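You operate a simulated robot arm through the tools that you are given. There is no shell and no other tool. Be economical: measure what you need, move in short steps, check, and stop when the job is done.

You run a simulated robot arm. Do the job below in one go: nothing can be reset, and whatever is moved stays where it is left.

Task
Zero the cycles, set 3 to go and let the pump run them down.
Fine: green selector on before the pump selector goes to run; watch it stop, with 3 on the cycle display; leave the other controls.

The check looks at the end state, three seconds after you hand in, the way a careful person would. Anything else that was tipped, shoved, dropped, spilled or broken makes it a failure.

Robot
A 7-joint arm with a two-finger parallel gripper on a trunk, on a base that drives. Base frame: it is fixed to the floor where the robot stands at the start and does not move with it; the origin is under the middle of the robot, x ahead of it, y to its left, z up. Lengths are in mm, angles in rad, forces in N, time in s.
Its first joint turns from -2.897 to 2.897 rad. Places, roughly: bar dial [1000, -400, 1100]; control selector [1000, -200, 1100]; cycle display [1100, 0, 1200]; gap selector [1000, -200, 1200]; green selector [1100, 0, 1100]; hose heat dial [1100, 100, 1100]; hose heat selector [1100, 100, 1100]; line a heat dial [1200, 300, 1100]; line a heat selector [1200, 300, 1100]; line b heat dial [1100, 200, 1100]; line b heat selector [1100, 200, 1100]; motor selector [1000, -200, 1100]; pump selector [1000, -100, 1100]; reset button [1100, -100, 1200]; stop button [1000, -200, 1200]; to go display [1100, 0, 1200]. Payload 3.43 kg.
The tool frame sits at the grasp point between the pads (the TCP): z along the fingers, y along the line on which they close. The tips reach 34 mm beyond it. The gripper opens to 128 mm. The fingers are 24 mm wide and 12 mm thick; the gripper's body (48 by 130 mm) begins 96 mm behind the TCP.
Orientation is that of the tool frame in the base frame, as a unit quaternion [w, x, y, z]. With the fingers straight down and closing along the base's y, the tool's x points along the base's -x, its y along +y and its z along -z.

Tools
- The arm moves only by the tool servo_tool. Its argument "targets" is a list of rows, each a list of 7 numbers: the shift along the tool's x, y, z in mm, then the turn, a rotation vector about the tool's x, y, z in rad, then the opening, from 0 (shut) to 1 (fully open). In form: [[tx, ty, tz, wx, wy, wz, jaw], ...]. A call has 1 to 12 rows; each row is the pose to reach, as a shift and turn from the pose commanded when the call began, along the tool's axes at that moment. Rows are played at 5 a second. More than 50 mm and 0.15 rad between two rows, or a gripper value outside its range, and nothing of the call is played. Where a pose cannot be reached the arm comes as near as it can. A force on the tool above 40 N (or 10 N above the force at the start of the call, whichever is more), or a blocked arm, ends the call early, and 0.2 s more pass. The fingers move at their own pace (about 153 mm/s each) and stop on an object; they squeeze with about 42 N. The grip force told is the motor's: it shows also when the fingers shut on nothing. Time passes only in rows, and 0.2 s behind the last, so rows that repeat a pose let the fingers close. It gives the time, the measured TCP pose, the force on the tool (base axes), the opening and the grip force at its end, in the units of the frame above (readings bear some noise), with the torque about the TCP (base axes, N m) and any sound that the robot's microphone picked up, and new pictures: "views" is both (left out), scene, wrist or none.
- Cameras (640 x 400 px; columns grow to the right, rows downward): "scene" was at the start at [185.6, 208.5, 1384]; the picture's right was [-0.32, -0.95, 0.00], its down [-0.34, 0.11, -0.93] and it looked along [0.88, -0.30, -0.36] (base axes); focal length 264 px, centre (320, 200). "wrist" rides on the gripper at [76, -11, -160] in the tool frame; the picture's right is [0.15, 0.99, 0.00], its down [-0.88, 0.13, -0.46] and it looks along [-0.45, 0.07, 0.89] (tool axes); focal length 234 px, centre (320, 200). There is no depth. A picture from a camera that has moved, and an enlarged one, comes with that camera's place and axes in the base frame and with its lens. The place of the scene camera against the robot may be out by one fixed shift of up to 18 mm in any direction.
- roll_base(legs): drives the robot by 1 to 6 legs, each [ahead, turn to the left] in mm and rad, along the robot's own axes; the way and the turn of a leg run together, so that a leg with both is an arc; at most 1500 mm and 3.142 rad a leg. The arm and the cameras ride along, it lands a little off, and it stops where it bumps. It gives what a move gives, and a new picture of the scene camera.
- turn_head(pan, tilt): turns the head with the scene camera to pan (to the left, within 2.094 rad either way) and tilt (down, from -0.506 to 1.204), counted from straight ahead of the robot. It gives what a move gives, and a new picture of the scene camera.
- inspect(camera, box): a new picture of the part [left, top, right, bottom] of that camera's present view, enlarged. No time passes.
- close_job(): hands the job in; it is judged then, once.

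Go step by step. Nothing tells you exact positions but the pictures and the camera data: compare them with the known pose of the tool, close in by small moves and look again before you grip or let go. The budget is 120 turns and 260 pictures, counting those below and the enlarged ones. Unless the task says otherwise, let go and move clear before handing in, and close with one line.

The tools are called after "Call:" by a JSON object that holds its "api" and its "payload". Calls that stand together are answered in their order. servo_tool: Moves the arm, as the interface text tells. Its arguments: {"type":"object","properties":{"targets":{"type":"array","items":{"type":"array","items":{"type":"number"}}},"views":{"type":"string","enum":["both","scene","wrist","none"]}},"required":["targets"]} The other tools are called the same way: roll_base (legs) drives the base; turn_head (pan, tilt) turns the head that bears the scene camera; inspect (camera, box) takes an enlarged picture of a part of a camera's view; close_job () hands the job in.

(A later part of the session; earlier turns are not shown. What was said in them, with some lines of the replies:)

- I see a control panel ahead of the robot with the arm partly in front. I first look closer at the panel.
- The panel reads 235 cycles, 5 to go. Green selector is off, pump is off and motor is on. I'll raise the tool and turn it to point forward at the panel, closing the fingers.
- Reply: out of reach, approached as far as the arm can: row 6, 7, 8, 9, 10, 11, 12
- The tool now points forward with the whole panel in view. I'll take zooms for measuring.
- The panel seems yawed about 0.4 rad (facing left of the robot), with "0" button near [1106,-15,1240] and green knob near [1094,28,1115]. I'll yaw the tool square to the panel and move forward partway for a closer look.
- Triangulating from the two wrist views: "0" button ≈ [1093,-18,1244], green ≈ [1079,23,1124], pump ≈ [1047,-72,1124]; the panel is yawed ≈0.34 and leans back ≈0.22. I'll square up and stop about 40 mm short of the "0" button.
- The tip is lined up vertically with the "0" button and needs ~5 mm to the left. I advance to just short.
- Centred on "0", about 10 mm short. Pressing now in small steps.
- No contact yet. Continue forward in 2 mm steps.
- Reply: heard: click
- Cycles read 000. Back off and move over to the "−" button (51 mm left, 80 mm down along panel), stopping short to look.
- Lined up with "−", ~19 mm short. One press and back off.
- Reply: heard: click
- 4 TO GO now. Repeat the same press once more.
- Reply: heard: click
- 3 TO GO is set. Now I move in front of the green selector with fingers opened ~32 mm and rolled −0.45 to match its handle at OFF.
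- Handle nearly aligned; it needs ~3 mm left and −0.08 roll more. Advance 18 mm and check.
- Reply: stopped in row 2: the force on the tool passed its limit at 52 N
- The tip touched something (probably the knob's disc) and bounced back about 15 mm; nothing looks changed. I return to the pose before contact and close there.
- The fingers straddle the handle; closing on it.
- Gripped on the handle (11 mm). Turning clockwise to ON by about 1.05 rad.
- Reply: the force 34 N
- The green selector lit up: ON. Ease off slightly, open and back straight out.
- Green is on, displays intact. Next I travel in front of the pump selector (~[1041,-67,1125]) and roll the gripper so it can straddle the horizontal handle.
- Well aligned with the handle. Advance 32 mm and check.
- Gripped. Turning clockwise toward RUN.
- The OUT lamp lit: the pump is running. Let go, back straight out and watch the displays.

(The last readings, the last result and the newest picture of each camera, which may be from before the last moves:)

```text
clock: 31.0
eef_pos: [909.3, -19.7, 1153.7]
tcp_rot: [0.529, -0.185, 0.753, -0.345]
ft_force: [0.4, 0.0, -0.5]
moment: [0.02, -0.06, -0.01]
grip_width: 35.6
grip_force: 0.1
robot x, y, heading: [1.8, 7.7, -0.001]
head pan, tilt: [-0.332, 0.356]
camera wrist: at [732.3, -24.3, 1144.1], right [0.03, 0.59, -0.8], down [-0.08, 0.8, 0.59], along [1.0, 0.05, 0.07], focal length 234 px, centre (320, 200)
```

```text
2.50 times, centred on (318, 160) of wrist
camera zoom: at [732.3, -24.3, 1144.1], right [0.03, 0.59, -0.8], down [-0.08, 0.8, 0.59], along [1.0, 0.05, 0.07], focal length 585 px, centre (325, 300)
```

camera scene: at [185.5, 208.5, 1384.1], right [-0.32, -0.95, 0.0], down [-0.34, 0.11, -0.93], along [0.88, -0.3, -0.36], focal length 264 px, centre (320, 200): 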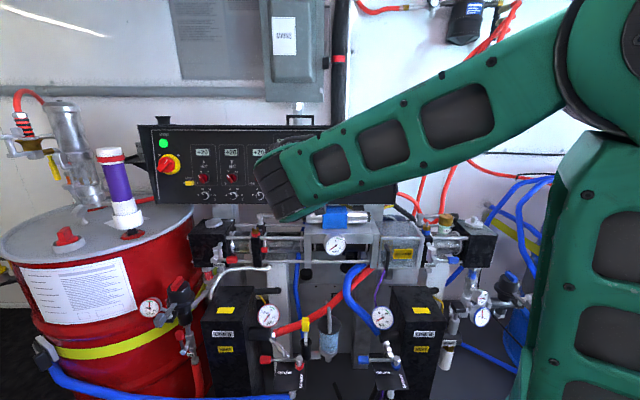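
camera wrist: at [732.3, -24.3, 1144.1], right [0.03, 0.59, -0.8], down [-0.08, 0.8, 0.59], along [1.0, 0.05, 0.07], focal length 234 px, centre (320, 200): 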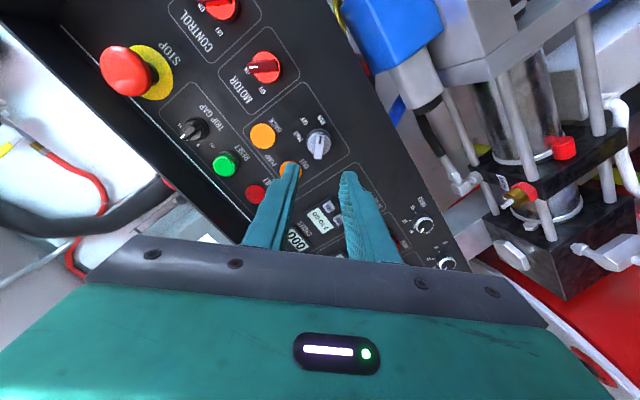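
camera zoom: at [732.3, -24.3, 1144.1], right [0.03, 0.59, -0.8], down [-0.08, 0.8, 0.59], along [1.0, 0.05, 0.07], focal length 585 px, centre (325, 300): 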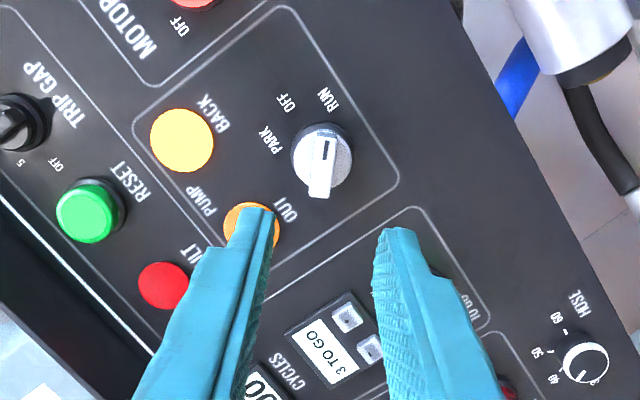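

The pump is cycling (BACK lit, 3 to go). I shift the hand so the displays are visible while it runs.

Call:
{"api": "servo_tool", "payload": {"targets": [[-30, 0, -10, 0, 0, 0.1, 0.15], [-60, 0, -20, 0, 0, 0.2, 0], [-90, 0, -30, 0, 0, 0.3, 0], [-100, 0, -40, 0, 0, 0.4, 0], [-100, 0, -40, 0, 0, 0.4, 0]], "views": "wrist"}}

Call:
{"api": "inspect", "payload": {"camera": "wrist", "box": [160, 40, 416, 200]}}

```text
clock: 32.2
eef_pos: [907.2, 57.4, 1231.9]
tcp_rot: [0.588, -0.03, 0.774, -0.233]
ft_force: [-0.1, 0.1, 0.5]
moment: [0.01, 0.02, 0.0]
grip_width: 0.1
grip_force: 33.2
robot x, y, heading: [2.0, 3.8, 0.001]
head pan, tilt: [-0.332, 0.356]
camera wrist: at [734.9, 75.4, 1201.1], right [0.18, 0.83, -0.52], down [-0.12, 0.55, 0.83], along [0.98, -0.09, 0.2], focal length 234 px, centre (320, 200)
```

wrist: 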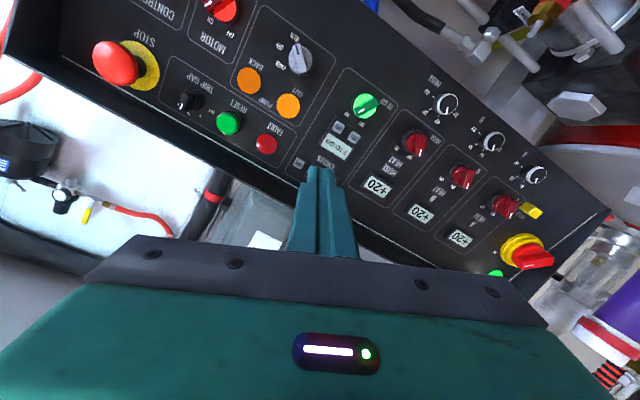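

```text
2.50 times, centred on (288, 120) of wrist
camera zoom: at [734.9, 75.4, 1201.1], right [0.18, 0.83, -0.52], down [-0.12, 0.55, 0.83], along [0.98, -0.09, 0.2], focal length 585 px, centre (400, 400)
```

zoom: 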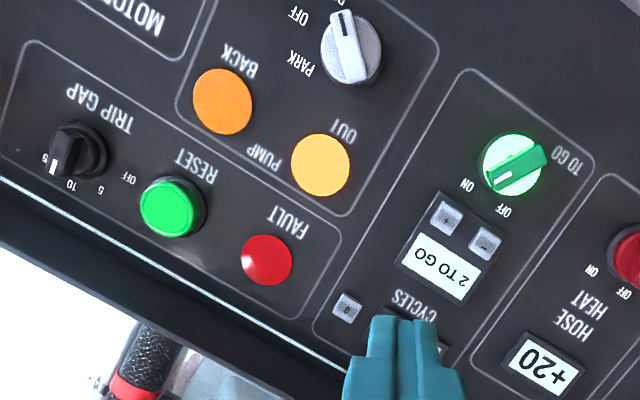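

2 to go. Move a little more and wait while watching.

Call:
{"api": "servo_tool", "payload": {"targets": [[-25, 10, -10, 0, 0, 0, 0], [-50, 20, -20, 0, 0, 0, 0], [-50, 20, -20, 0, 0, 0, 0], [-50, 20, -20, 0, 0, 0, 0], [-50, 20, -20, 0, 0, 0, 0], [-50, 20, -20, 0, 0, 0, 0], [-50, 20, -20, 0, 0, 0, 0], [-50, 20, -20, 0, 0, 0, 0], [-50, 20, -20, 0, 0, 0, 0], [-50, 20, -20, 0, 0, 0, 0], [-50, 20, -20, 0, 0, 0, 0], [-50, 20, -20, 0, 0, 0, 0]], "views": "none"}}

Call:
{"api": "inspect", "payload": {"camera": "wrist", "box": [160, 20, 416, 180]}}

```text
clock: 34.8
eef_pos: [909.5, 98.5, 1270.7]
tcp_rot: [0.588, -0.031, 0.774, -0.232]
ft_force: [-0.3, 0.1, 0.3]
moment: [0.01, 0.02, 0.0]
grip_width: 0.0
grip_force: 33.4
robot x, y, heading: [1.4, 2.0, 0.002]
head pan, tilt: [-0.332, 0.356]
```

```text
2.50 times, centred on (288, 100) of wrist
camera zoom: at [736.3, 116.0, 1240.8], right [0.18, 0.83, -0.52], down [-0.12, 0.55, 0.83], along [0.98, -0.08, 0.2], focal length 585 px, centre (400, 450)
```

zoom: 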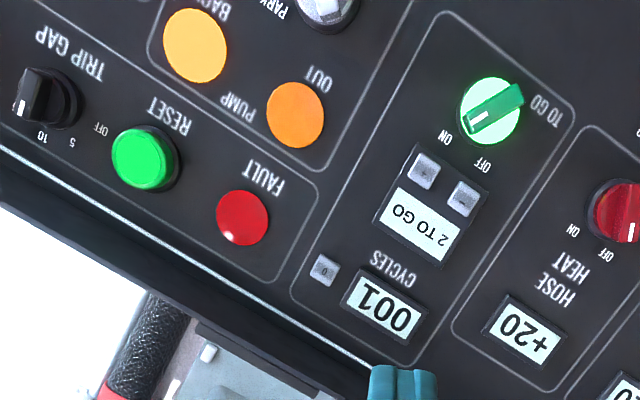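

001, 2 to go. Waiting.

Call:
{"api": "servo_tool", "payload": {"targets": [[0, 0, 0, 0, 0, 0, 0], [0, 0, 0, 0, 0, 0, 0], [0, 0, 0, 0, 0, 0, 0], [0, 0, 0, 0, 0, 0, 0], [0, 0, 0, 0, 0, 0, 0], [0, 0, 0, 0, 0, 0, 0], [0, 0, 0, 0, 0, 0, 0], [0, 0, 0, 0, 0, 0, 0], [0, 0, 0, 0, 0, 0, 0], [0, 0, 0, 0, 0, 0, 0], [0, 0, 0, 0, 0, 0, 0], [0, 0, 0, 0, 0, 0, 0]], "views": "none"}}

Call:
{"api": "servo_tool", "payload": {"targets": [[0, 0, 0, 0, 0, 0, 0], [0, 0, 0, 0, 0, 0, 0], [0, 0, 0, 0, 0, 0, 0], [0, 0, 0, 0, 0, 0, 0], [0, 0, 0, 0, 0, 0, 0], [0, 0, 0, 0, 0, 0, 0], [0, 0, 0, 0, 0, 0, 0], [0, 0, 0, 0, 0, 0, 0], [0, 0, 0, 0, 0, 0, 0], [0, 0, 0, 0, 0, 0, 0], [0, 0, 0, 0, 0, 0, 0], [0, 0, 0, 0, 0, 0, 0]], "views": "none"}}

Call:
{"api": "inspect", "payload": {"camera": "wrist", "box": [160, 20, 416, 180]}}

```text
clock: 37.4
eef_pos: [908.6, 99.6, 1270.0]
tcp_rot: [0.588, -0.031, 0.774, -0.233]
ft_force: [0.0, 0.1, 0.3]
moment: [-0.02, 0.02, -0.04]
grip_width: 0.0
grip_force: 33.3
robot x, y, heading: [2.0, 3.0, -0.004]
head pan, tilt: [-0.332, 0.356]
```

```text
clock: 40.0
eef_pos: [909.7, 98.7, 1271.5]
tcp_rot: [0.588, -0.031, 0.774, -0.232]
ft_force: [0.1, -0.1, -0.4]
moment: [0.02, -0.01, 0.0]
grip_width: 0.0
grip_force: 33.0
robot x, y, heading: [-0.5, 2.5, 0.0]
head pan, tilt: [-0.332, 0.356]
```

```text
2.50 times, centred on (288, 100) of wrist
camera zoom: at [736.3, 116.1, 1240.8], right [0.18, 0.83, -0.52], down [-0.12, 0.55, 0.83], along [0.98, -0.08, 0.2], focal length 585 px, centre (400, 450)
```

zoom: 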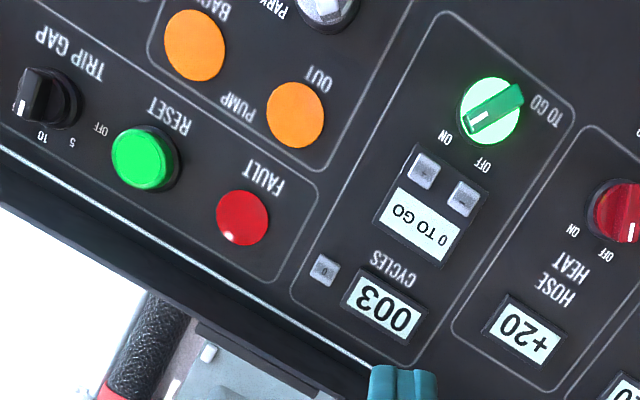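

003 on the display, 0 to go, both pump lamps off. I back the arm away and confirm it stays stopped.

Call:
{"api": "servo_tool", "payload": {"targets": [[0, -20, -40, 0, 0, 0, 0], [0, -50, -70, 0, 0, 0, 0], [0, -90, -90, 0, 0, 0, 0], [0, -130, -110, 0, 0, 0, 0], [0, -170, -120, 0, 0, 0, 0], [0, -170, -120, 0, 0, 0, 0], [0, -170, -120, 0, 0, 0, 0], [0, -170, -120, 0, 0, 0, 0], [0, -170, -120, 0, 0, 0, 0], [0, -170, -120, 0, 0, 0, 0]], "views": "both"}}

Call:
{"api": "inspect", "payload": {"camera": "scene", "box": [130, 115, 418, 215]}}

Call:
{"api": "inspect", "payload": {"camera": "wrist", "box": [200, 0, 456, 160]}}

```text
clock: 42.2
eef_pos: [759.2, -12.7, 1362.7]
tcp_rot: [0.587, -0.031, 0.774, -0.233]
ft_force: [0.5, 0.1, -0.1]
moment: [0.03, 0.02, 0.03]
grip_width: 0.1
grip_force: 32.5
robot x, y, heading: [2.2, 6.9, -0.003]
head pan, tilt: [-0.332, 0.356]
camera scene: at [185.4, 208.5, 1384.0], right [-0.32, -0.95, 0.0], down [-0.34, 0.11, -0.93], along [0.88, -0.3, -0.36], focal length 264 px, centre (320, 200)
camera wrist: at [586.5, 3.6, 1332.6], right [0.18, 0.83, -0.52], down [-0.12, 0.55, 0.83], along [0.98, -0.08, 0.2], focal length 234 px, centre (320, 200)
```

scene: 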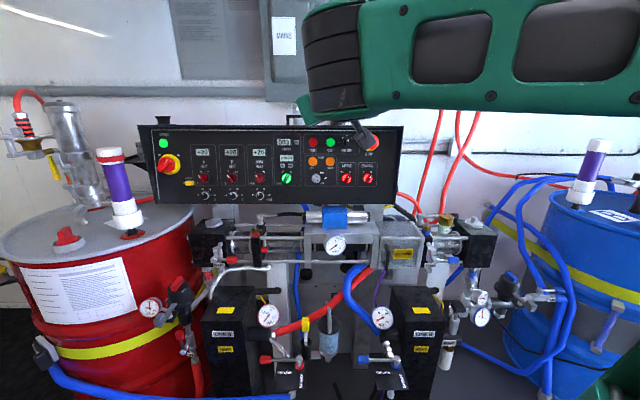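
wrist: 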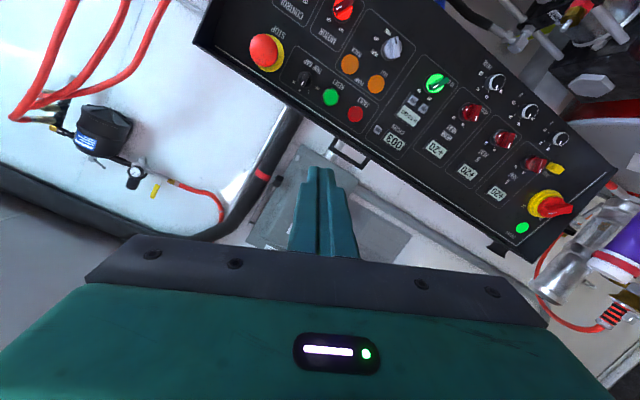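

```text
2.22 times, centred on (274, 165) of scene
camera zoom: at [185.4, 208.5, 1384.0], right [-0.32, -0.95, 0.0], down [-0.34, 0.11, -0.93], along [0.88, -0.3, -0.36], focal length 586 px, centre (422, 278)
```

zoom: 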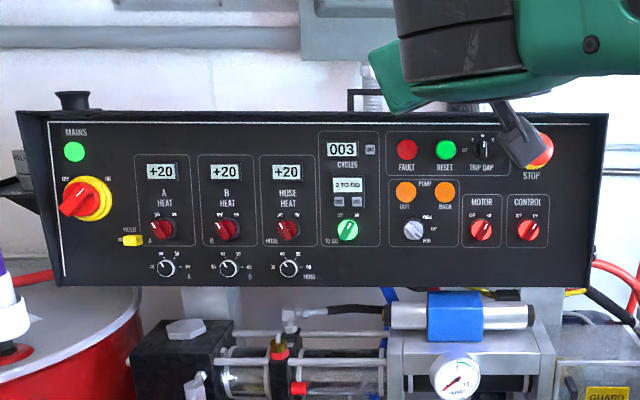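

```text
2.50 times, centred on (328, 80) of wrist
camera zoom: at [586.5, 3.6, 1332.6], right [0.18, 0.83, -0.52], down [-0.12, 0.55, 0.83], along [0.98, -0.08, 0.2], focal length 585 px, centre (300, 500)
```

zoom: 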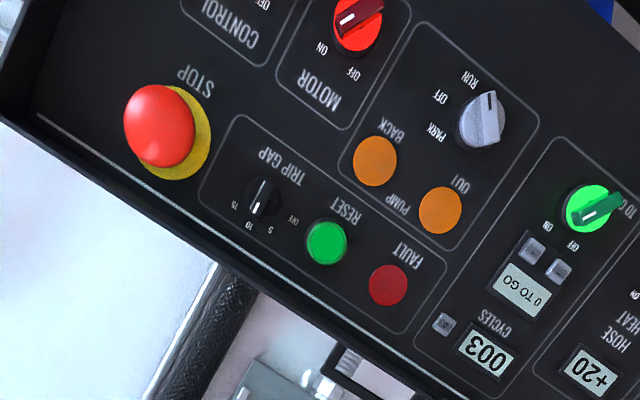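

The pump has stayed stopped at 003 with 0 to go. Both pump lamps are off, the green selector is on, the pump selector is at RUN, and the other controls look as they did at the start. I'm handing in.

Call:
{"api": "close_job", "payload": {}}

```text
The job is handed in.
```

The job is done: I zeroed the cycles, set 3 to go and turned the green selector on before putting the pump selector to run. The pump ran the 3 down and stopped itself with 003 on the cycle display and 0 to go. The fingers bumped the panel once (52 N) while lining up on the green selector, most likely its own knob; nothing looked changed afterwards, and the other controls were left alone.
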